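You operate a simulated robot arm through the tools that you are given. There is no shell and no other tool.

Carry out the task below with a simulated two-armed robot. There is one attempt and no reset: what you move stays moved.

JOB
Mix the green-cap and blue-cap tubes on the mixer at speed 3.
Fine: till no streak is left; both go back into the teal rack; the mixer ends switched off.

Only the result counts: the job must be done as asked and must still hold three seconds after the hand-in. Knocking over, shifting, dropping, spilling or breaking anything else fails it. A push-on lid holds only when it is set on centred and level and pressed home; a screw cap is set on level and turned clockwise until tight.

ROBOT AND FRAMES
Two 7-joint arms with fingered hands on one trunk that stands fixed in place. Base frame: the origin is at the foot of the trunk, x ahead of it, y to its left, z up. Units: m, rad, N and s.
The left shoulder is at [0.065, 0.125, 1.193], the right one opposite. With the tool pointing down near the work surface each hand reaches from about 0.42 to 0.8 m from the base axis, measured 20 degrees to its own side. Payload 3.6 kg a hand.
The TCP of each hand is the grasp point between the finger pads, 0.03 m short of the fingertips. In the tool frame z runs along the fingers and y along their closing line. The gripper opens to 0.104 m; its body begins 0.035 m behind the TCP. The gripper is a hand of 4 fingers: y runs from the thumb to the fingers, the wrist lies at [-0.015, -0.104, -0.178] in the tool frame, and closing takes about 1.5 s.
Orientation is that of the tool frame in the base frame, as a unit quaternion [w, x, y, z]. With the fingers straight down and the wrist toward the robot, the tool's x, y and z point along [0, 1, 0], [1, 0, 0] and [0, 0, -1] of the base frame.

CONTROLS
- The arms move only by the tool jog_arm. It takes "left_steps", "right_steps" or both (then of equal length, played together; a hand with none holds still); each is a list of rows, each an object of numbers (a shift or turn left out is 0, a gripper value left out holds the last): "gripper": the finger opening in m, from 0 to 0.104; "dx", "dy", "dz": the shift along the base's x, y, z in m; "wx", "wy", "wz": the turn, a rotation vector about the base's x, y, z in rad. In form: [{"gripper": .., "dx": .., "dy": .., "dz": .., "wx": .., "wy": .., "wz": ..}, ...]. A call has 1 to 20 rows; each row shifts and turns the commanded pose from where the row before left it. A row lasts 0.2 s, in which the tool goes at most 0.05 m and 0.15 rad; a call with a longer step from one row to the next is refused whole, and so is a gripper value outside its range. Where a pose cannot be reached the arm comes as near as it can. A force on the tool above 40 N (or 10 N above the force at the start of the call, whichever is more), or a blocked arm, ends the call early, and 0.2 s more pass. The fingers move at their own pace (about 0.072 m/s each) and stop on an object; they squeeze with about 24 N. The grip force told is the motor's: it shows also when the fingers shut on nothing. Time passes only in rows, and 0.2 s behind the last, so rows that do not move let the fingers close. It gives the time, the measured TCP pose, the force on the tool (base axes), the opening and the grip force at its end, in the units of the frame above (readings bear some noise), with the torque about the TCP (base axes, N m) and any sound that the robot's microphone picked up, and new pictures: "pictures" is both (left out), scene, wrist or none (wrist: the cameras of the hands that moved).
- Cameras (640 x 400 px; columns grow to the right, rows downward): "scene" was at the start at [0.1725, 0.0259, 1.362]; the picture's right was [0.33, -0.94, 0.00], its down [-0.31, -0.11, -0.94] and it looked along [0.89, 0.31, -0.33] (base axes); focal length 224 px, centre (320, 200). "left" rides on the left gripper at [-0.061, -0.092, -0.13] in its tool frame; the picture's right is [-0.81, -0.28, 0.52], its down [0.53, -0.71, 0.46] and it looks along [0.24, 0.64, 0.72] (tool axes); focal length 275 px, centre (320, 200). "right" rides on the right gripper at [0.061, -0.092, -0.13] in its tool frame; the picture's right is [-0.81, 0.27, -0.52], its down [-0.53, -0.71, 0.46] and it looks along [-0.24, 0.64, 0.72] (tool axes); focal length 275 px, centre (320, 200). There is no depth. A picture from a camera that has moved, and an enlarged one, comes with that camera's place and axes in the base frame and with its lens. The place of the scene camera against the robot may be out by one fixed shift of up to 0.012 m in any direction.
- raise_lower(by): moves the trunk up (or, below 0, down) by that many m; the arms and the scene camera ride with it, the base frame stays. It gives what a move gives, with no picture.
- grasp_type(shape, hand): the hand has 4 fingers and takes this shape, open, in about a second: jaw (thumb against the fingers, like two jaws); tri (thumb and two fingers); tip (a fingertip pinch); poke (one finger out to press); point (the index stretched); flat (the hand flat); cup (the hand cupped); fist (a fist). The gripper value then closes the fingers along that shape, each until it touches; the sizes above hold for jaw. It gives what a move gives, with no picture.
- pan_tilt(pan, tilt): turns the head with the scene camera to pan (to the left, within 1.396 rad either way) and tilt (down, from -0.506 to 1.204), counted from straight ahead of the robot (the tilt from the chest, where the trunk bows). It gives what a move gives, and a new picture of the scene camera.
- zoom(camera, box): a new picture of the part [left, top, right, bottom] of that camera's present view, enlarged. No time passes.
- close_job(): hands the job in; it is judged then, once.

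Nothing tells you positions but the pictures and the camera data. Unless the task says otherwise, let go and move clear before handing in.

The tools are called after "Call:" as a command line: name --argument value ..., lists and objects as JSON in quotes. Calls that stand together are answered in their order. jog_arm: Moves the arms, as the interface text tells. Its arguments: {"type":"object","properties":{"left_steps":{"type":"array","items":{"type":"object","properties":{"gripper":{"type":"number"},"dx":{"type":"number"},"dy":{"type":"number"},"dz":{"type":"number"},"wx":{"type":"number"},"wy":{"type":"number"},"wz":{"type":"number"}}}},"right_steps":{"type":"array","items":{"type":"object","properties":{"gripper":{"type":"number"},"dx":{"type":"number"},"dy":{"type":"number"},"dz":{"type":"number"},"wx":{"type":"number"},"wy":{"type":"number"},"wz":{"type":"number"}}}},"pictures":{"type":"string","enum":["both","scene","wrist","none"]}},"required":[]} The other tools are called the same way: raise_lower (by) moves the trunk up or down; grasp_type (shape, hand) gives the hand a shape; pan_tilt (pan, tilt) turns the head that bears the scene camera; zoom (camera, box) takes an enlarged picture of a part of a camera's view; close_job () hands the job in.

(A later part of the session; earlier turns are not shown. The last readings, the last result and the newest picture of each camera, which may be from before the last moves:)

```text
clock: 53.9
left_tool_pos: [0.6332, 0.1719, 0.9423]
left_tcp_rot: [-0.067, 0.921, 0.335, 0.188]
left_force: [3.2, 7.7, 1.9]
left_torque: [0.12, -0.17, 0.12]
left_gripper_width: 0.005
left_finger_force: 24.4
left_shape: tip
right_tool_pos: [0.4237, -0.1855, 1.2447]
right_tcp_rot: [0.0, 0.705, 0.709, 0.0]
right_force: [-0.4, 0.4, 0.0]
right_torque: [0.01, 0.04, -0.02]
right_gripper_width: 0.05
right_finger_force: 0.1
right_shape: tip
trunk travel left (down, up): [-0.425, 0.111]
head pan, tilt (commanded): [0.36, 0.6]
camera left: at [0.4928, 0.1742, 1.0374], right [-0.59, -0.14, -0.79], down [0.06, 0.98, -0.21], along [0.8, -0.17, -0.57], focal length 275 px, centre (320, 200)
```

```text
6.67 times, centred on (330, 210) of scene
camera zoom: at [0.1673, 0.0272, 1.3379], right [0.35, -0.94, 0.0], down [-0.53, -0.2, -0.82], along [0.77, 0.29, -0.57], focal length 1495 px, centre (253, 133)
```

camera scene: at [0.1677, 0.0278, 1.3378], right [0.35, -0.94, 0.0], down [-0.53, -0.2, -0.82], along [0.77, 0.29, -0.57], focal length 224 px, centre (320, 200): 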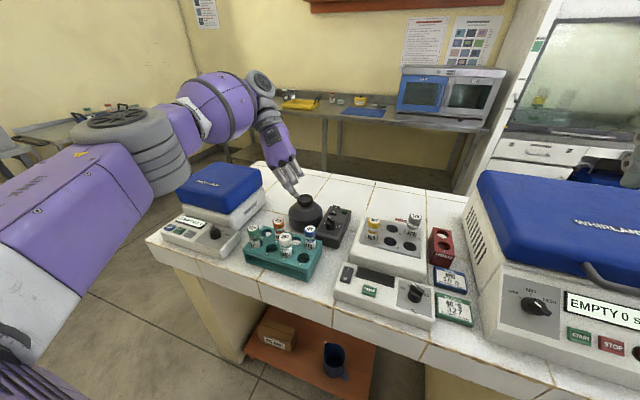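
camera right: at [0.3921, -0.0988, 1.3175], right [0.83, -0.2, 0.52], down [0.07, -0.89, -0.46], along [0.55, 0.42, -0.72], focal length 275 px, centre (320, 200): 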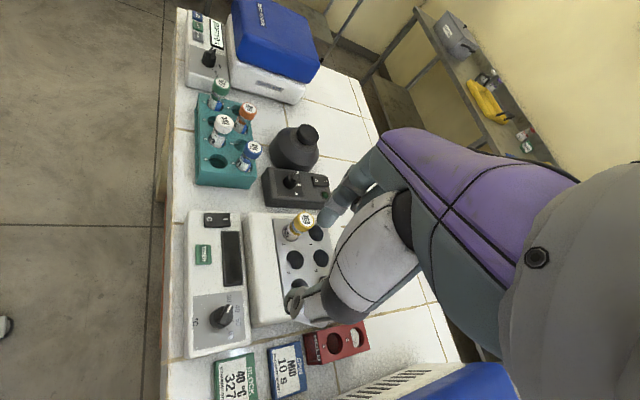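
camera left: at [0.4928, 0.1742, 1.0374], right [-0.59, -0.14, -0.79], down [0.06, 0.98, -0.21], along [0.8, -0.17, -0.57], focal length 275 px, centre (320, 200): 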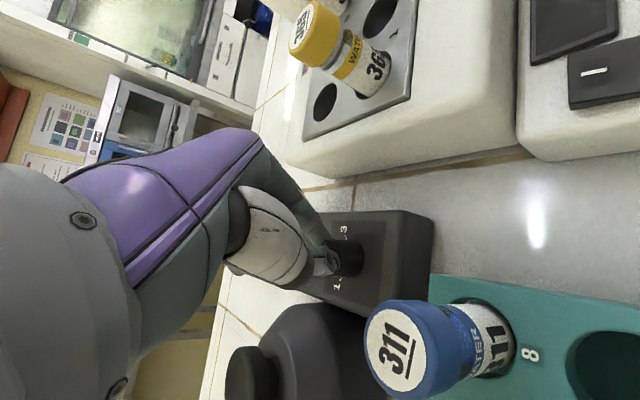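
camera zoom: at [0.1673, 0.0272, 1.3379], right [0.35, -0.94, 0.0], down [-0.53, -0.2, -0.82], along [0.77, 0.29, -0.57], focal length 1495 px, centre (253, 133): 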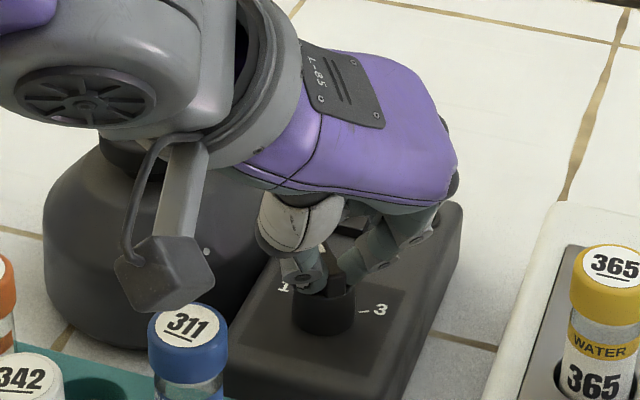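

The knob is turning with the hand. I'll continue with a slightly larger +y correction to relieve the side force.

Call:
jog_arm --left_steps '[{"wz": -0.116, "dx": -0.0004, "dy": 0.0018}, {"wz": -0.116, "dx": -0.0004, "dy": 0.0015}, {"wz": -0.116, "dx": -0.0004, "dy": 0.0015}]' --pictures "none"

Call:
zoom --camera "left" --box '[240, 180, 440, 305]'

Call:
zoom --camera "scene" --box '[270, 180, 370, 250]'

```text
clock: 54.7
left_tool_pos: [0.6324, 0.1759, 0.942]
left_tcp_rot: [-0.032, 0.965, 0.168, 0.197]
left_force: [4.8, 10.3, 0.3]
left_torque: [0.17, -0.11, 0.18]
left_gripper_width: 0.005
left_finger_force: 23.9
left_shape: tip
right_tool_pos: [0.4234, -0.1857, 1.2442]
right_tcp_rot: [0.0, 0.705, 0.709, 0.0]
right_force: [-0.5, 0.1, 0.2]
right_torque: [0.03, 0.0, 0.01]
right_gripper_width: 0.0504
right_finger_force: 0.0
right_shape: tip
trunk travel left (down, up): [-0.425, 0.111]
head pan, tilt (commanded): [0.36, 0.6]
```

```text
3.20 times, centred on (340, 242) of left
camera zoom: at [0.5009, 0.2265, 1.0376], right [-0.6, 0.07, -0.79], down [0.39, 0.9, -0.21], along [0.7, -0.44, -0.57], focal length 881 px, centre (256, 64)
```

zoom: 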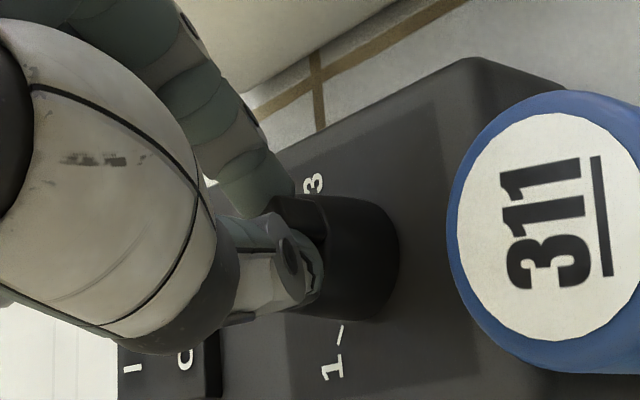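

```text
5.71 times, centred on (320, 215) of scene
camera zoom: at [0.1677, 0.0274, 1.3378], right [0.35, -0.94, 0.0], down [-0.53, -0.2, -0.82], along [0.77, 0.29, -0.57], focal length 1282 px, centre (320, 114)
```

zoom: 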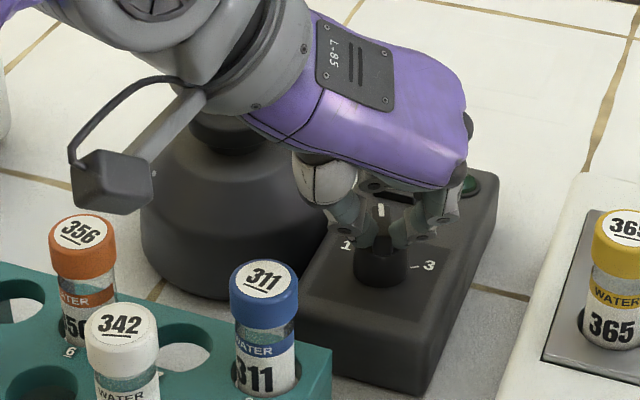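

Call:
jog_arm --left_steps '[{"wz": -0.116, "dx": 0.0005, "dy": 0.002}, {"wz": -0.116, "dx": 0.0003, "dy": 0.0018}, {"wz": -0.116, "dx": 0.0003, "dy": 0.0016}]' --pictures "none"

Call:
zoom --camera "scene" --box '[270, 180, 370, 250]'

Call:
zoom --camera "left" --box '[240, 180, 440, 305]'

```text
clock: 55.5
left_tool_pos: [0.6328, 0.1806, 0.943]
left_tcp_rot: [0.001, 0.98, -0.001, 0.199]
left_force: [1.8, 10.5, 3.2]
left_torque: [0.18, -0.11, 0.17]
left_gripper_width: 0.0046
left_finger_force: 23.7
left_shape: tip
right_tool_pos: [0.4227, -0.1853, 1.2467]
right_tcp_rot: [-0.001, 0.705, 0.709, 0.0]
right_force: [0.1, -1.0, 0.3]
right_torque: [0.01, -0.01, -0.01]
right_gripper_width: 0.0499
right_finger_force: 0.1
right_shape: tip
trunk travel left (down, up): [-0.425, 0.111]
head pan, tilt (commanded): [0.36, 0.6]
```

```text
5.71 times, centred on (320, 215) of scene
camera zoom: at [0.1671, 0.0274, 1.3379], right [0.35, -0.94, 0.0], down [-0.53, -0.2, -0.82], along [0.77, 0.29, -0.57], focal length 1282 px, centre (320, 114)
```

zoom: 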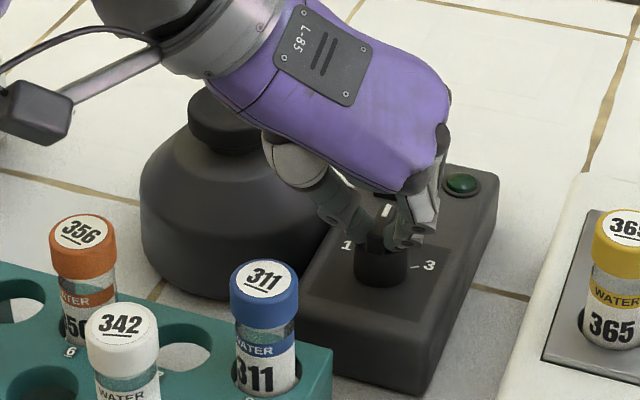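

```text
3.20 times, centred on (340, 242) of left
camera zoom: at [0.5268, 0.2735, 1.0374], right [-0.54, 0.27, -0.79], down [0.67, 0.71, -0.21], along [0.51, -0.65, -0.57], focal length 881 px, centre (256, 64)
```

zoom: 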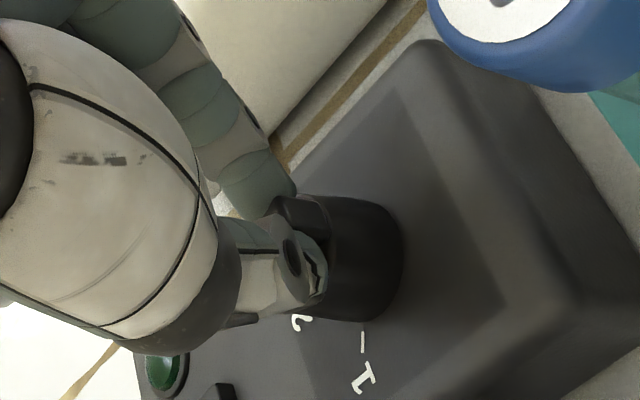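

The pointer is now near 2. I'll continue toward yaw −110°.

Call:
jog_arm --left_steps '[{"wz": -0.116, "dx": 0.0004, "dy": 0.0018}, {"wz": -0.116, "dx": 0.0005, "dy": 0.0016}]' --pictures "none"

Call:
zoom --camera "scene" --box '[270, 180, 370, 250]'

```text
clock: 56.1
left_tool_pos: [0.6338, 0.1839, 0.942]
left_tcp_rot: [0.026, 0.973, -0.115, 0.198]
left_force: [0.8, 7.9, 6.0]
left_torque: [0.18, -0.09, 0.15]
left_gripper_width: 0.0046
left_finger_force: 24.4
left_shape: tip
right_tool_pos: [0.4228, -0.187, 1.2446]
right_tcp_rot: [0.0, 0.706, 0.709, 0.0]
right_force: [0.3, -0.4, -0.3]
right_torque: [0.02, -0.01, 0.03]
right_gripper_width: 0.0499
right_finger_force: 0.0
right_shape: tip
trunk travel left (down, up): [-0.425, 0.111]
head pan, tilt (commanded): [0.36, 0.6]
```

```text
5.71 times, centred on (320, 215) of scene
camera zoom: at [0.1669, 0.027, 1.338], right [0.35, -0.94, 0.0], down [-0.53, -0.2, -0.83], along [0.77, 0.29, -0.56], focal length 1282 px, centre (320, 114)
```

zoom: 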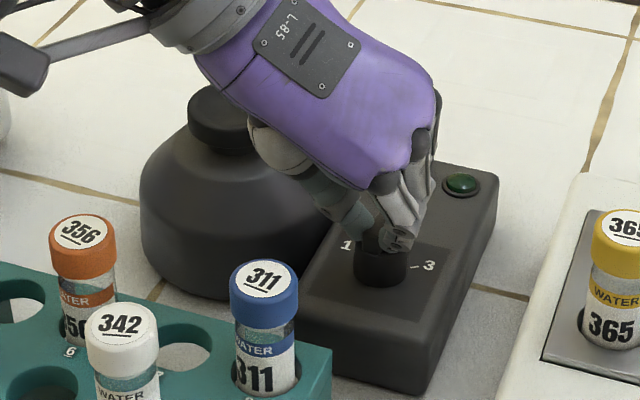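

Call:
jog_arm --left_steps '[{"gripper": 0.02}, {}, {}]' --pictures "none"

Call:
zoom --camera "scene" --box '[300, 190, 360, 230]'

Call:
zoom --camera "left" --box '[240, 180, 440, 305]'

```text
clock: 56.9
left_tool_pos: [0.6342, 0.1815, 0.9406]
left_tcp_rot: [0.025, 0.974, -0.114, 0.196]
left_force: [0.2, -0.3, 0.4]
left_torque: [0.02, 0.0, -0.04]
left_gripper_width: 0.0198
left_finger_force: 0.1
left_shape: tip
right_tool_pos: [0.4232, -0.187, 1.2447]
right_tcp_rot: [0.0, 0.705, 0.709, 0.001]
right_force: [0.0, 0.2, -0.1]
right_torque: [-0.01, 0.01, 0.0]
right_gripper_width: 0.0498
right_finger_force: 0.1
right_shape: tip
trunk travel left (down, up): [-0.425, 0.111]
head pan, tilt (commanded): [0.36, 0.6]
```

```text
10.00 times, centred on (330, 210) of scene
camera zoom: at [0.1673, 0.0261, 1.3379], right [0.35, -0.94, 0.0], down [-0.53, -0.2, -0.83], along [0.77, 0.29, -0.56], focal length 2243 px, centre (220, 100)
```

zoom: 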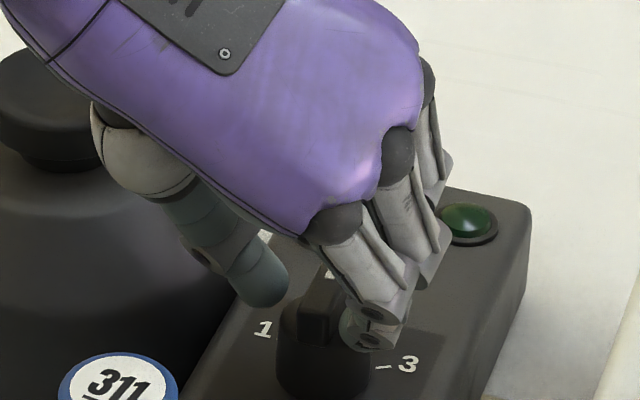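

```text
3.20 times, centred on (340, 242) of left
camera zoom: at [0.5522, 0.2973, 1.037], right [-0.47, 0.39, -0.79], down [0.82, 0.54, -0.21], along [0.34, -0.75, -0.57], focal length 881 px, centre (256, 64)
```

zoom: 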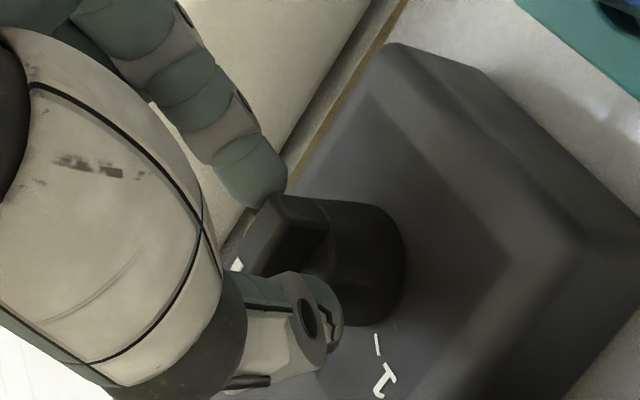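

Call:
jog_arm --left_steps '[{"gripper": 0.045}, {}, {"dz": 0.01}, {"dz": 0.02}, {"dz": 0.03}, {"dz": 0.03}, {"dx": -0.02, "dz": 0.03}, {"dx": -0.04, "dz": 0.01}, {"dx": -0.04}]' --pictures "none"

Call:
zoom --camera "scene" --box '[290, 180, 370, 240]'

Call:
zoom --camera "left" --box '[200, 180, 480, 355]'

```text
clock: 58.9
left_tool_pos: [0.5333, 0.1865, 1.0726]
left_tcp_rot: [0.024, 0.973, -0.115, 0.198]
left_force: [0.0, -0.4, 0.0]
left_torque: [0.01, -0.02, 0.0]
left_gripper_width: 0.0447
left_finger_force: 0.0
left_shape: tip
right_tool_pos: [0.4221, -0.1863, 1.2457]
right_tcp_rot: [0.001, 0.705, 0.709, 0.001]
right_force: [-0.1, -0.4, 0.3]
right_torque: [0.03, -0.01, -0.02]
right_gripper_width: 0.05
right_finger_force: 0.1
right_shape: tip
trunk travel left (down, up): [-0.425, 0.111]
head pan, tilt (commanded): [0.36, 0.6]
```

```text
6.67 times, centred on (330, 210) of scene
camera zoom: at [0.1664, 0.0263, 1.3381], right [0.35, -0.94, 0.0], down [-0.53, -0.2, -0.83], along [0.77, 0.29, -0.56], focal length 1495 px, centre (253, 133)
```

zoom: 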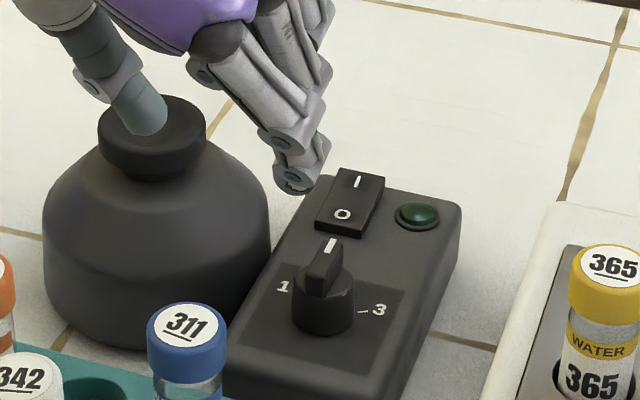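

```text
2.29 times, centred on (340, 268) of left
camera zoom: at [0.4511, 0.3007, 1.1678], right [-0.47, 0.39, -0.79], down [0.82, 0.54, -0.21], along [0.34, -0.75, -0.57], focal length 629 px, centre (274, 46)
```

zoom: 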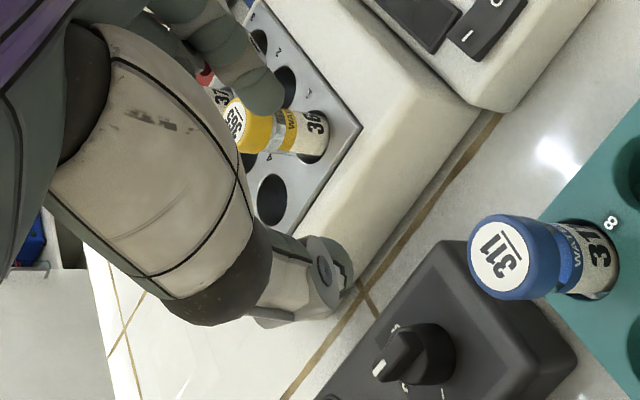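

The knob is now at 2. For the rest I need a grip at positive yaw, so I'll undo the lean and swing the hand round to positive yaw, staying high.

Call:
jog_arm --left_steps '[{"wx": 0.03, "wy": 0.13, "dz": 0.02}, {"wx": 0.03, "wy": 0.13, "dz": 0.01}, {"wx": 0.03, "wy": 0.13}, {"wz": 0.147}, {"wz": 0.147}, {"wz": 0.147}, {"wz": 0.147}, {"wz": 0.147}, {"wz": 0.147}, {"wz": 0.147}, {"wz": 0.147}, {"wz": 0.147}, {"wz": 0.147}, {"wz": 0.147}, {"wz": 0.147}, {"wz": 0.147}, {"wz": 0.147}, {"wz": 0.147}, {"wz": 0.147}, {"wz": 0.147}]' --pictures "none"

```text
clock: 63.1
left_tool_pos: [0.5357, 0.1837, 1.1009]
left_tcp_rot: [0.001, 0.422, 0.906, 0.002]
left_force: [-0.2, -0.1, -1.0]
left_torque: [-0.02, -0.01, 0.0]
left_gripper_width: 0.0446
left_finger_force: 0.0
left_shape: tip
right_tool_pos: [0.4241, -0.1858, 1.2441]
right_tcp_rot: [-0.001, 0.705, 0.709, 0.001]
right_force: [-0.3, -0.2, 0.1]
right_torque: [-0.02, -0.01, 0.0]
right_gripper_width: 0.0501
right_finger_force: 0.1
right_shape: tip
trunk travel left (down, up): [-0.425, 0.111]
head pan, tilt (commanded): [0.36, 0.6]
```

Call:
jog_arm --left_steps '[{"wx": -0.102, "wy": -0.0855}, {"wx": -0.102, "wy": -0.0855}, {"wx": -0.102, "wy": -0.0855}, {"dx": 0.03, "dz": -0.01}, {"dx": 0.03, "dz": -0.01}, {"dx": 0.03, "dz": -0.01}, {"dx": 0.016, "dz": -0.01}, {"wz": 0.12}, {"wz": 0.12}, {"wz": 0.12}, {"wz": 0.12}, {"wz": 0.12}, {"wz": 0.12}]' --pictures "both"

```text
clock: 65.9
left_tool_pos: [0.6306, 0.2084, 1.0682]
left_tcp_rot: [0.197, 0.104, 0.975, -0.018]
left_force: [-1.0, -0.9, -0.4]
left_torque: [-0.02, 0.01, -0.01]
left_gripper_width: 0.0448
left_finger_force: 0.1
left_shape: tip
left hand out of reach, approached as far as the arm can: row 12, 13
right_tool_pos: [0.422, -0.1863, 1.2443]
right_tcp_rot: [0.0, 0.705, 0.709, 0.0]
right_force: [-0.3, 0.8, 0.2]
right_torque: [0.0, 0.05, -0.04]
right_gripper_width: 0.0501
right_finger_force: 0.0
right_shape: tip
trunk travel left (down, up): [-0.425, 0.111]
head pan, tilt (commanded): [0.36, 0.6]
camera scene: at [0.1671, 0.0261, 1.338], right [0.35, -0.94, 0.0], down [-0.53, -0.2, -0.83], along [0.77, 0.29, -0.56], focal length 224 px, centre (320, 200)
camera left: at [0.6175, 0.1179, 1.2114], right [0.87, -0.47, -0.16], down [-0.46, -0.63, -0.63], along [0.19, 0.62, -0.76], focal length 275 px, centre (320, 200)
```

scene: 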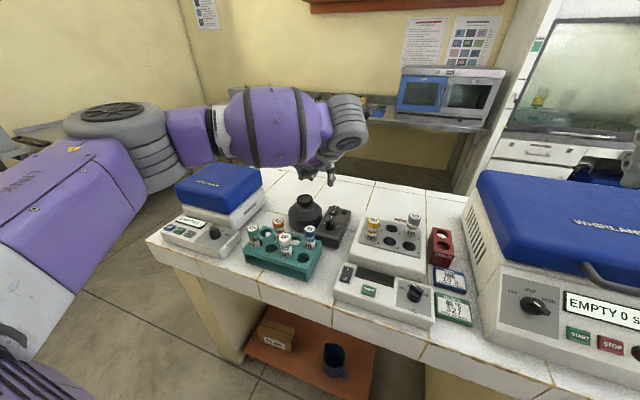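
left: 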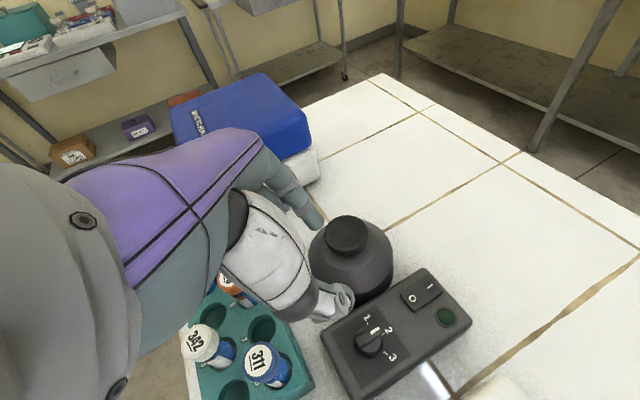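

The limit at positive yaw is about 68°. That is enough: a pinch at 65° will square the bar toward −25°, and turning back to 25° brings it to 3. I'll line up above the knob.

Call:
jog_arm --left_steps '[{"wz": -0.11, "dx": 0.0012, "dy": -0.013}, {"wz": -0.11, "dx": 0.0012, "dy": -0.0127}, {"dz": -0.03}, {"dz": -0.03}, {"dz": -0.02}, {}]' --pictures "both"

Call:
zoom --camera "left" --box '[220, 180, 460, 330]'

Call:
zoom --camera "scene" --box '[270, 170, 370, 240]'

```text
clock: 67.3
left_tool_pos: [0.6337, 0.1815, 0.987]
left_tcp_rot: [0.194, 0.211, 0.957, -0.04]
left_force: [-0.4, -0.8, -1.0]
left_torque: [-0.01, 0.03, -0.02]
left_gripper_width: 0.045
left_finger_force: 0.0
left_shape: tip
right_tool_pos: [0.4231, -0.1876, 1.2452]
right_tcp_rot: [0.0, 0.706, 0.709, 0.0]
right_force: [-0.1, 0.1, -0.1]
right_torque: [0.0, -0.04, -0.05]
right_gripper_width: 0.0502
right_finger_force: 0.1
right_shape: tip
trunk travel left (down, up): [-0.425, 0.111]
head pan, tilt (commanded): [0.36, 0.6]
camera scene: at [0.167, 0.0261, 1.338], right [0.35, -0.94, 0.0], down [-0.53, -0.2, -0.83], along [0.77, 0.29, -0.56], focal length 224 px, centre (320, 200)
camera left: at [0.6015, 0.0961, 1.1313], right [0.75, -0.65, -0.16], down [-0.58, -0.51, -0.63], along [0.32, 0.57, -0.76], focal length 275 px, centre (320, 200)
```

scene: 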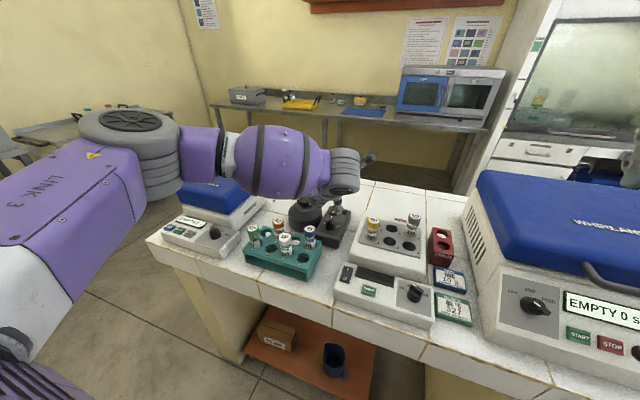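
left: 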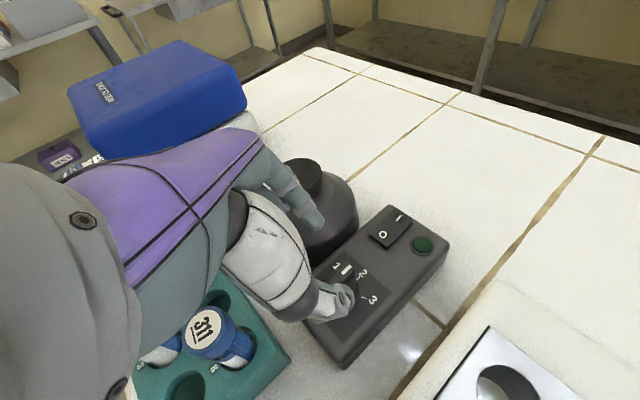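

```text
2.67 times, centred on (340, 255) of left
camera zoom: at [0.6015, 0.0961, 1.1313], right [0.75, -0.65, -0.16], down [-0.58, -0.51, -0.63], along [0.32, 0.57, -0.76], focal length 734 px, centre (267, 53)
```

zoom: 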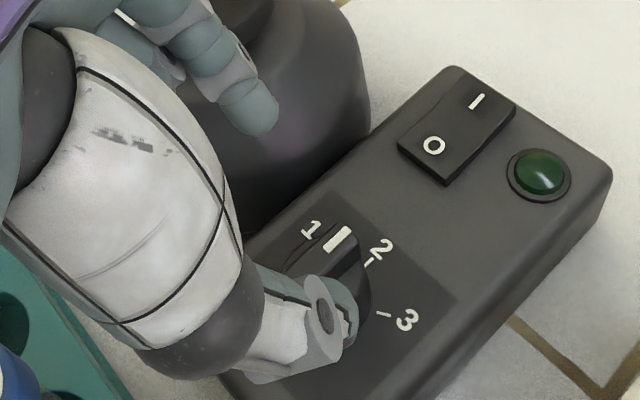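

```text
5.71 times, centred on (320, 205) of scene
camera zoom: at [0.167, 0.0261, 1.338], right [0.35, -0.94, 0.0], down [-0.53, -0.2, -0.83], along [0.77, 0.29, -0.56], focal length 1282 px, centre (320, 171)
```

zoom: 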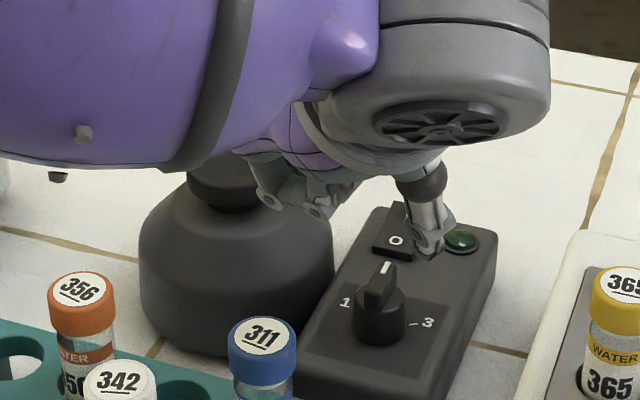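

Call:
jog_arm --left_steps '[{"dy": 0.002, "dz": -0.015}, {"dz": -0.015}, {"dz": -0.014}, {}]' --pictures "wrist"

Call:
zoom --camera "left" --box '[240, 180, 440, 305]'

Call:
zoom --camera "scene" --box '[270, 180, 370, 250]'

```text
clock: 68.3
left_tool_pos: [0.6351, 0.185, 0.9429]
left_tcp_rot: [0.194, 0.211, 0.957, -0.04]
left_force: [0.0, -0.8, -0.8]
left_torque: [-0.01, -0.01, -0.01]
left_gripper_width: 0.0449
left_finger_force: 0.0
left_shape: tip
right_tool_pos: [0.4228, -0.1856, 1.2452]
right_tcp_rot: [0.0, 0.705, 0.709, 0.001]
right_force: [-0.2, 0.2, -0.3]
right_torque: [-0.04, -0.01, 0.02]
right_gripper_width: 0.0501
right_finger_force: 0.1
right_shape: tip
trunk travel left (down, up): [-0.425, 0.111]
head pan, tilt (commanded): [0.36, 0.6]
camera left: at [0.6013, 0.0986, 1.0862], right [0.75, -0.65, -0.16], down [-0.58, -0.51, -0.63], along [0.32, 0.57, -0.76], focal length 275 px, centre (320, 200)
```

left: 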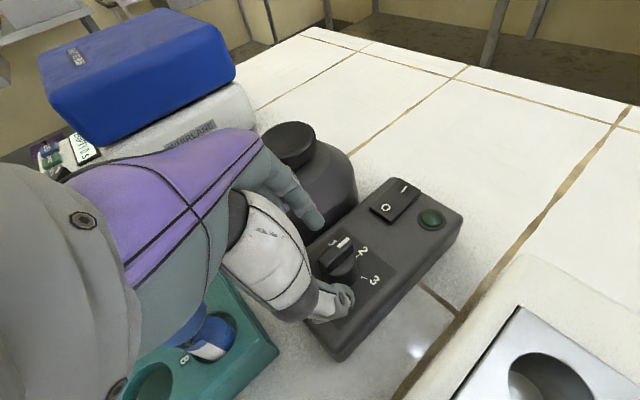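

```text
3.20 times, centred on (340, 242) of left
camera zoom: at [0.6013, 0.0986, 1.0862], right [0.75, -0.65, -0.16], down [-0.58, -0.51, -0.63], along [0.32, 0.57, -0.76], focal length 881 px, centre (256, 64)
```

zoom: 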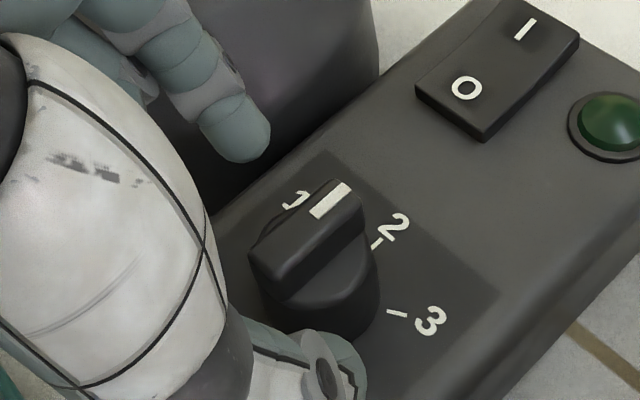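

```text
5.71 times, centred on (320, 215) of scene
camera zoom: at [0.1671, 0.0261, 1.338], right [0.35, -0.94, 0.0], down [-0.53, -0.2, -0.83], along [0.77, 0.29, -0.56], focal length 1282 px, centre (320, 114)
```

zoom: 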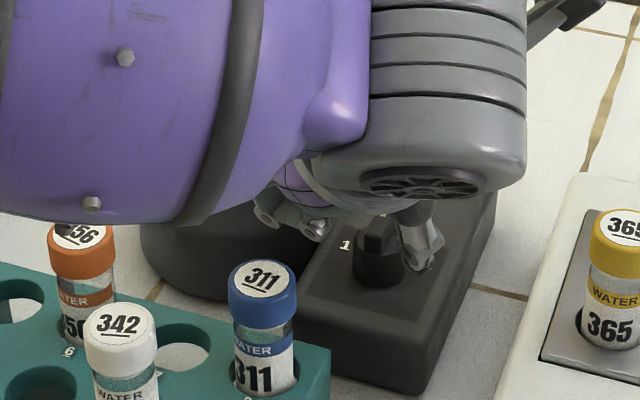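

The pinch point is about 5 mm toward the tail of the bar. I'll shift forward and slightly −y, then close.

Call:
jog_arm --left_steps '[{"dx": 0.004, "dy": -0.0035}, {}, {"gripper": 0.02}, {}, {"gripper": 0.0}, {}, {}, {}]' --pictures "wrist"

Call:
zoom --camera "left" --box '[240, 180, 440, 305]'

Call:
zoom --camera "scene" --box '[270, 180, 370, 250]'

```text
clock: 70.1
left_tool_pos: [0.6367, 0.1824, 0.9437]
left_tcp_rot: [0.194, 0.212, 0.957, -0.041]
left_force: [5.5, 0.1, -1.2]
left_torque: [-0.05, -0.14, 0.05]
left_gripper_width: 0.0068
left_finger_force: 23.8
left_shape: tip
left hand out of reach, approached as far as the arm can: row 1
right_tool_pos: [0.4234, -0.1872, 1.2444]
right_tcp_rot: [-0.001, 0.705, 0.709, 0.0]
right_force: [0.6, -0.3, -0.5]
right_torque: [0.02, 0.0, 0.02]
right_gripper_width: 0.0499
right_finger_force: 0.0
right_shape: tip
trunk travel left (down, up): [-0.425, 0.111]
head pan, tilt (commanded): [0.36, 0.6]
camera left: at [0.6042, 0.097, 1.087], right [0.74, -0.65, -0.16], down [-0.58, -0.51, -0.63], along [0.32, 0.56, -0.76], focal length 275 px, centre (320, 200)
```

left: 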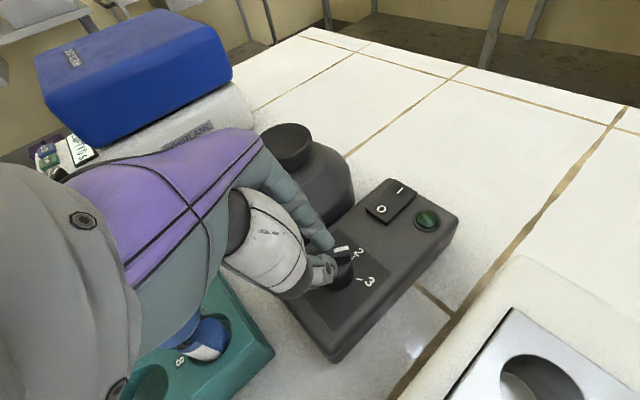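

```text
3.20 times, centred on (340, 242) of left
camera zoom: at [0.6042, 0.097, 1.087], right [0.74, -0.65, -0.16], down [-0.58, -0.51, -0.63], along [0.32, 0.56, -0.76], focal length 881 px, centre (256, 64)
```

zoom: 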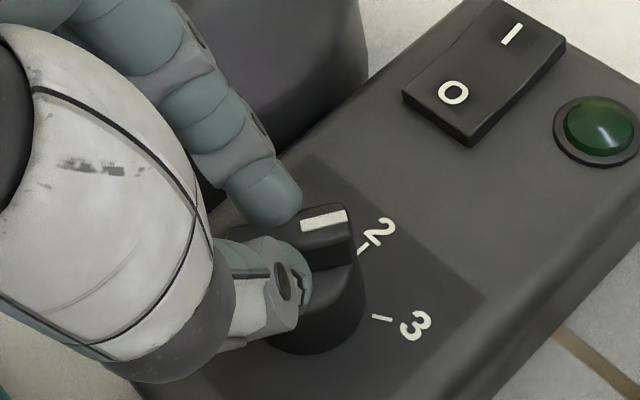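

```text
5.71 times, centred on (320, 215) of scene
camera zoom: at [0.168, 0.0262, 1.3378], right [0.35, -0.94, 0.0], down [-0.53, -0.2, -0.82], along [0.77, 0.29, -0.57], focal length 1282 px, centre (320, 114)
```

zoom: 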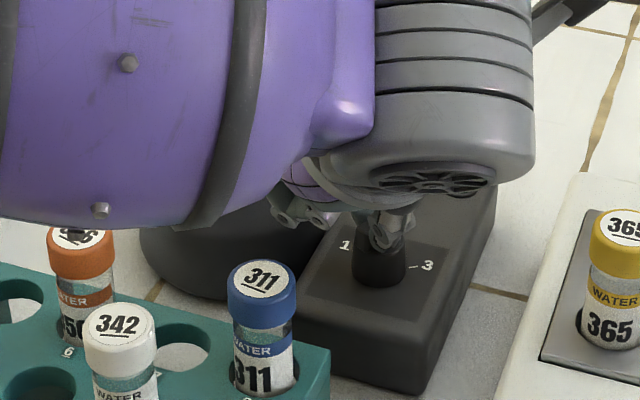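

The bar snapped into the grip at about −25°. Now I'll turn clockwise 40° about the knob axis toward 3.

Call:
jog_arm --left_steps '[{"wz": -0.116, "dx": 0.0007, "dy": 0.001}, {"wz": -0.116, "dx": 0.0007, "dy": 0.001}, {"wz": -0.116, "dx": 0.0007, "dy": 0.001}]' --pictures "none"

Call:
zoom --camera "left" --box '[240, 180, 440, 305]'

```text
clock: 70.9
left_tool_pos: [0.6401, 0.1858, 0.9432]
left_tcp_rot: [0.185, 0.374, 0.906, -0.074]
left_force: [7.4, 1.9, 0.9]
left_torque: [0.0, -0.16, 0.07]
left_gripper_width: 0.0067
left_finger_force: 24.3
left_shape: tip
right_tool_pos: [0.4227, -0.1867, 1.2444]
right_tcp_rot: [0.0, 0.705, 0.709, 0.001]
right_force: [-0.1, 0.3, -0.7]
right_torque: [0.0, 0.0, 0.01]
right_gripper_width: 0.0503
right_finger_force: 0.0
right_shape: tip
trunk travel left (down, up): [-0.425, 0.111]
head pan, tilt (commanded): [0.36, 0.6]
```

```text
3.20 times, centred on (340, 242) of left
camera zoom: at [0.5783, 0.1167, 1.0867], right [0.48, -0.86, -0.16], down [-0.72, -0.28, -0.63], along [0.5, 0.42, -0.76], focal length 881 px, centre (256, 64)
```

zoom: 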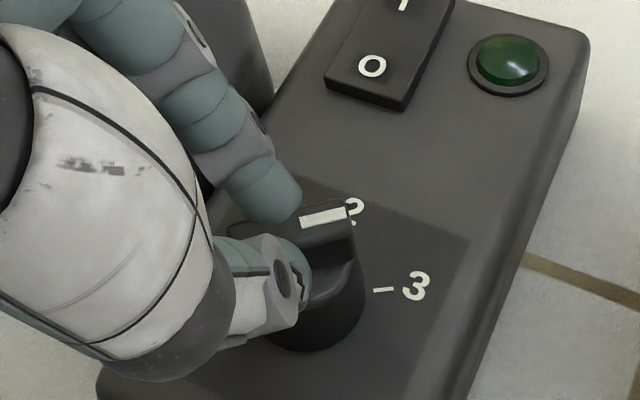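

Call:
jog_arm --left_steps '[{"wz": -0.116, "dx": 0.001, "dy": 0.0007}, {"wz": -0.116, "dx": 0.001, "dy": 0.0007}, {"wz": -0.116, "dx": 0.001, "dy": 0.0006}]' --pictures "none"

Call:
zoom --camera "left" --box '[240, 180, 440, 305]'

Call:
zoom --camera "scene" --box '[270, 180, 370, 250]'

```text
clock: 71.7
left_tool_pos: [0.6416, 0.1886, 0.9442]
left_tcp_rot: [0.167, 0.525, 0.828, -0.104]
left_force: [0.7, 1.0, -0.6]
left_torque: [0.07, -0.08, 0.13]
left_gripper_width: 0.0066
left_finger_force: 24.3
left_shape: tip
right_tool_pos: [0.4228, -0.186, 1.244]
right_tcp_rot: [0.001, 0.705, 0.709, 0.0]
right_force: [0.5, -0.5, 0.5]
right_torque: [0.0, -0.01, 0.01]
right_gripper_width: 0.0503
right_finger_force: 0.1
right_shape: tip
trunk travel left (down, up): [-0.425, 0.111]
head pan, tilt (commanded): [0.36, 0.6]
```

```text
3.20 times, centred on (340, 242) of left
camera zoom: at [0.5612, 0.1447, 1.087], right [0.15, -0.97, -0.16], down [-0.78, -0.02, -0.63], along [0.61, 0.22, -0.76], focal length 881 px, centre (256, 64)
```

zoom: 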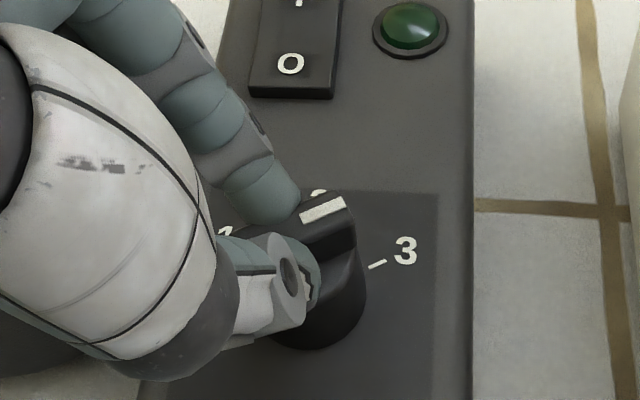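

```text
5.71 times, centred on (320, 215) of scene
camera zoom: at [0.1675, 0.0264, 1.3378], right [0.35, -0.94, 0.0], down [-0.53, -0.2, -0.82], along [0.77, 0.29, -0.57], focal length 1282 px, centre (320, 114)
```

zoom: 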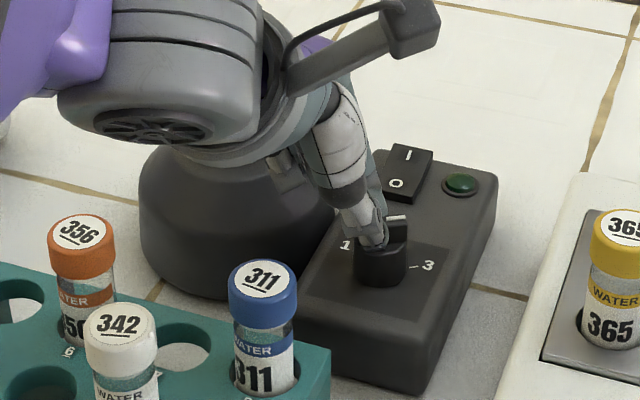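

The pointer is now parallel to the 3 tick. I'll release, lift and verify.

Call:
jog_arm --left_steps '[{"gripper": 0.045}, {}, {}, {"dz": 0.01}, {"dz": 0.02}, {"dz": 0.03}, {"dz": 0.04}, {"dz": 0.03}, {"dx": -0.04, "dz": 0.01}, {"dx": -0.04, "dy": 0.01}]' --pictures "wrist"

Call:
zoom --camera "scene" --box '[290, 180, 370, 240]'

Call:
zoom --camera "left" --box '[280, 120, 480, 270]'

```text
clock: 73.9
left_tool_pos: [0.5585, 0.2016, 1.0836]
left_tcp_rot: [0.17, 0.525, 0.827, -0.104]
left_force: [-0.7, 1.0, 0.9]
left_torque: [-0.02, 0.0, -0.02]
left_gripper_width: 0.0448
left_finger_force: 0.0
left_shape: tip
right_tool_pos: [0.4216, -0.1856, 1.246]
right_tcp_rot: [-0.001, 0.706, 0.709, 0.0]
right_force: [-0.1, -0.5, 0.2]
right_torque: [-0.04, 0.0, 0.0]
right_gripper_width: 0.0499
right_finger_force: 0.1
right_shape: tip
trunk travel left (down, up): [-0.425, 0.111]
head pan, tilt (commanded): [0.36, 0.6]
camera left: at [0.4778, 0.1567, 1.2271], right [0.16, -0.97, -0.16], down [-0.78, -0.02, -0.63], along [0.61, 0.23, -0.76], focal length 275 px, centre (320, 200)
```

left: 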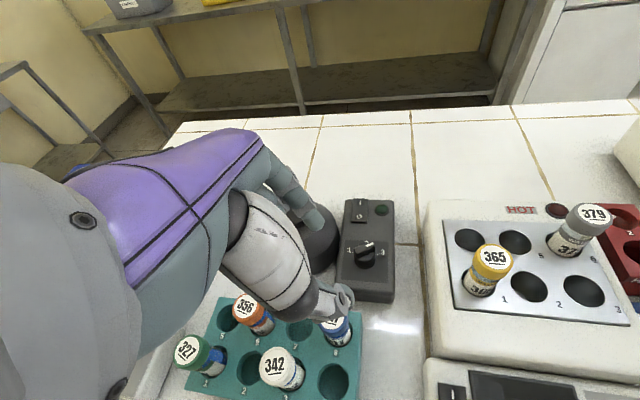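

```text
6.67 times, centred on (330, 210) of scene
camera zoom: at [0.1667, 0.0266, 1.338], right [0.35, -0.94, 0.0], down [-0.53, -0.2, -0.83], along [0.77, 0.29, -0.56], focal length 1495 px, centre (253, 133)
```

zoom: 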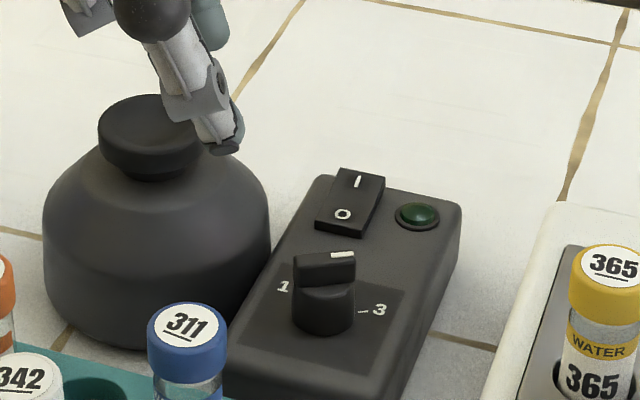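

```text
2.67 times, centred on (380, 195) of left
camera zoom: at [0.4778, 0.1567, 1.2271], right [0.16, -0.97, -0.16], down [-0.78, -0.02, -0.63], along [0.61, 0.23, -0.76], focal length 734 px, centre (160, 213)
```

zoom: 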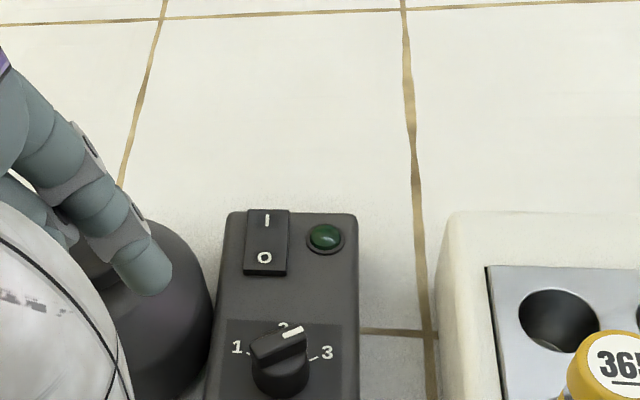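

The knob reads 3. Next is the rocker: its "I" end is at about (0.728, 0.192, 0.91). I'll level the hand, take the poke shape and see where the fingertip sits.

Call:
jog_arm --left_steps '[{"wx": 0.1205, "wy": 0.0563, "dz": 0.02}, {"wx": 0.1205, "wy": 0.0563, "dz": 0.02}, {"wx": 0.1205, "wy": 0.0563, "dz": 0.02}, {"wz": -0.145}, {"wz": -0.145}, {"wz": -0.145}]' --pictures "none"

Call:
grasp_type --shape "poke" --hand "left"

Call:
zoom --camera "left" --box '[0, 0, 640, 400]'

Call:
zoom --camera "scene" --box '[200, 80, 400, 240]'

```text
clock: 75.3
left_tool_pos: [0.5602, 0.1983, 1.1448]
left_tcp_rot: [0.002, 0.707, 0.708, 0.003]
left_force: [-1.1, -0.4, 0.5]
left_torque: [-0.03, 0.01, 0.01]
left_gripper_width: 0.0448
left_finger_force: 0.1
left_shape: tip
right_tool_pos: [0.4226, -0.1855, 1.2451]
right_tcp_rot: [0.0, 0.705, 0.709, 0.0]
right_force: [0.1, -1.2, -1.1]
right_torque: [-0.02, 0.01, 0.01]
right_gripper_width: 0.0501
right_finger_force: 0.1
right_shape: tip
trunk travel left (down, up): [-0.425, 0.111]
head pan, tilt (commanded): [0.36, 0.6]
```

```text
clock: 76.2
left_tool_pos: [0.5606, 0.1992, 1.1444]
left_tcp_rot: [0.003, 0.705, 0.709, 0.002]
left_force: [0.1, -0.7, -0.9]
left_torque: [-0.02, 0.0, -0.03]
left_gripper_width: 0.0002
left_finger_force: 0.1
left_shape: poke
right_tool_pos: [0.4229, -0.1864, 1.2448]
right_tcp_rot: [0.0, 0.705, 0.709, 0.0]
right_force: [0.1, 0.0, 0.1]
right_torque: [-0.01, -0.05, -0.01]
right_gripper_width: 0.0502
right_finger_force: 0.0
right_shape: tip
trunk travel left (down, up): [-0.425, 0.111]
head pan, tilt (commanded): [0.36, 0.6]
```

```text
1.00 times, centred on (320, 200) of left (not enlarged: the box is as wide or as high as the picture)
camera zoom: at [0.4693, 0.1377, 1.2738], right [-0.27, -0.81, -0.52], down [-0.71, 0.53, -0.46], along [0.65, 0.25, -0.72], focal length 275 px, centre (320, 200)
```

zoom: 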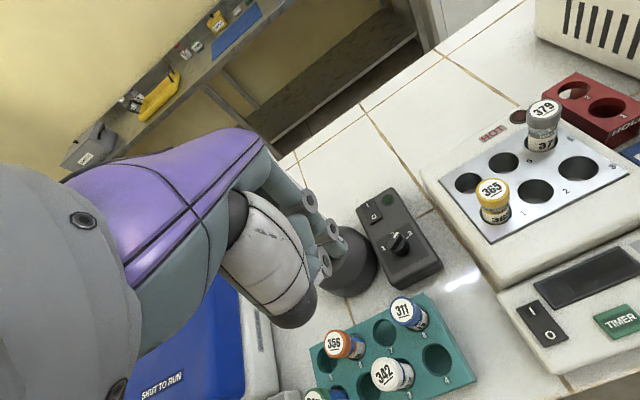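

```text
2.50 times, centred on (300, 160) of scene
camera zoom: at [0.1672, 0.0262, 1.3379], right [0.35, -0.94, 0.0], down [-0.53, -0.2, -0.83], along [0.77, 0.29, -0.56], focal length 561 px, centre (370, 300)
```

zoom: 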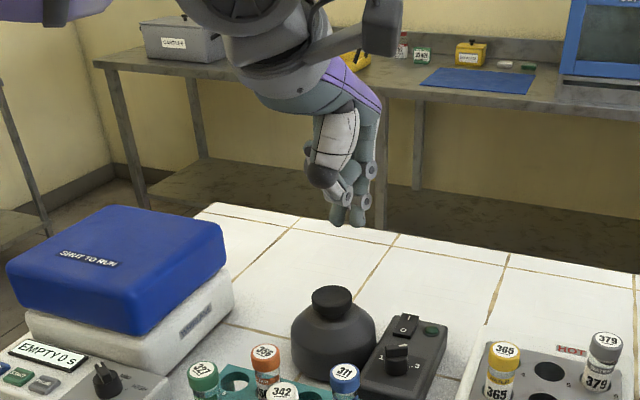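

Call:
zoom --camera "scene" --box '[300, 110, 364, 180]'

Call:
zoom --camera "left" --box '[220, 150, 420, 310]'

```text
5.71 times, centred on (332, 145) of scene
camera zoom: at [0.1672, 0.0262, 1.3379], right [0.35, -0.94, 0.0], down [-0.53, -0.2, -0.83], along [0.77, 0.29, -0.56], focal length 1282 px, centre (251, 514)
```

zoom: 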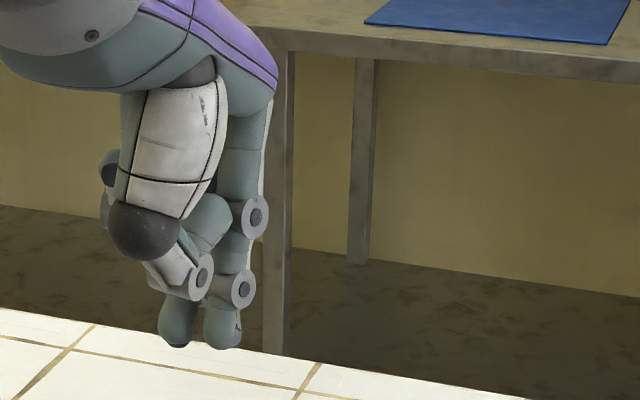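

```text
2.50 times, centred on (320, 230) of left
camera zoom: at [0.4693, 0.1377, 1.2738], right [-0.27, -0.81, -0.52], down [-0.71, 0.53, -0.46], along [0.65, 0.25, -0.72], focal length 688 px, centre (320, 125)
```

zoom: 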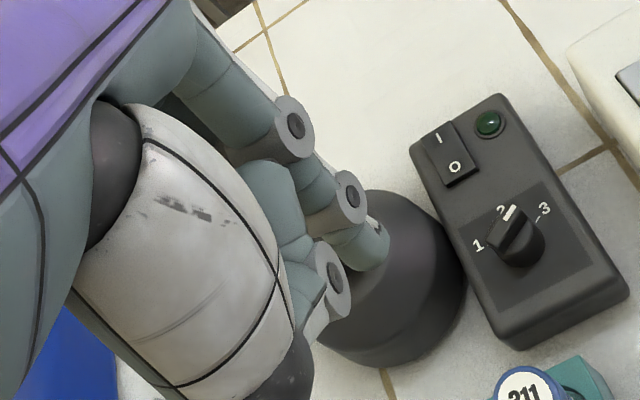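

Call:
grasp_type --shape "point" --hand "left"

Call:
zoom --camera "scene" --box '[300, 110, 364, 180]'

Call:
zoom --camera "left" --box '[220, 150, 420, 310]'

```text
clock: 77.1
left_tool_pos: [0.5606, 0.1996, 1.1446]
left_tcp_rot: [0.002, 0.705, 0.709, 0.002]
left_force: [-0.1, -0.3, -0.1]
left_torque: [0.0, 0.02, -0.05]
left_gripper_width: 0.0001
left_finger_force: 0.1
left_shape: point
right_tool_pos: [0.4236, -0.1865, 1.2448]
right_tcp_rot: [0.0, 0.705, 0.709, -0.001]
right_force: [0.0, -0.3, -0.2]
right_torque: [0.0, -0.02, -0.02]
right_gripper_width: 0.0501
right_finger_force: 0.0
right_shape: tip
trunk travel left (down, up): [-0.425, 0.111]
head pan, tilt (commanded): [0.36, 0.6]
```

```text
5.71 times, centred on (332, 145) of scene
camera zoom: at [0.1672, 0.0262, 1.3379], right [0.35, -0.94, 0.0], down [-0.53, -0.2, -0.83], along [0.77, 0.29, -0.56], focal length 1282 px, centre (251, 514)
```

zoom: 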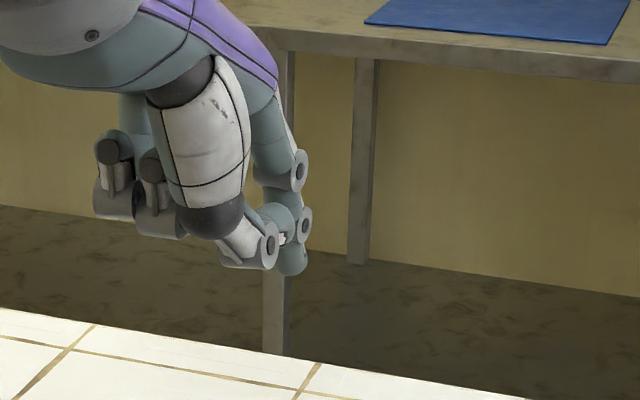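

```text
2.50 times, centred on (320, 230) of left
camera zoom: at [0.4693, 0.1376, 1.2738], right [-0.27, -0.81, -0.52], down [-0.71, 0.53, -0.46], along [0.65, 0.25, -0.72], focal length 688 px, centre (320, 125)
```

zoom: 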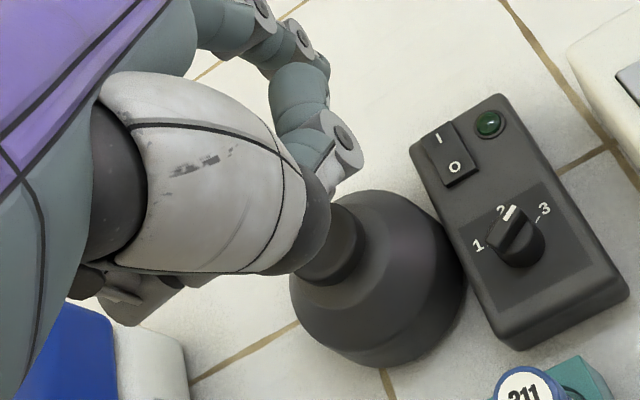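

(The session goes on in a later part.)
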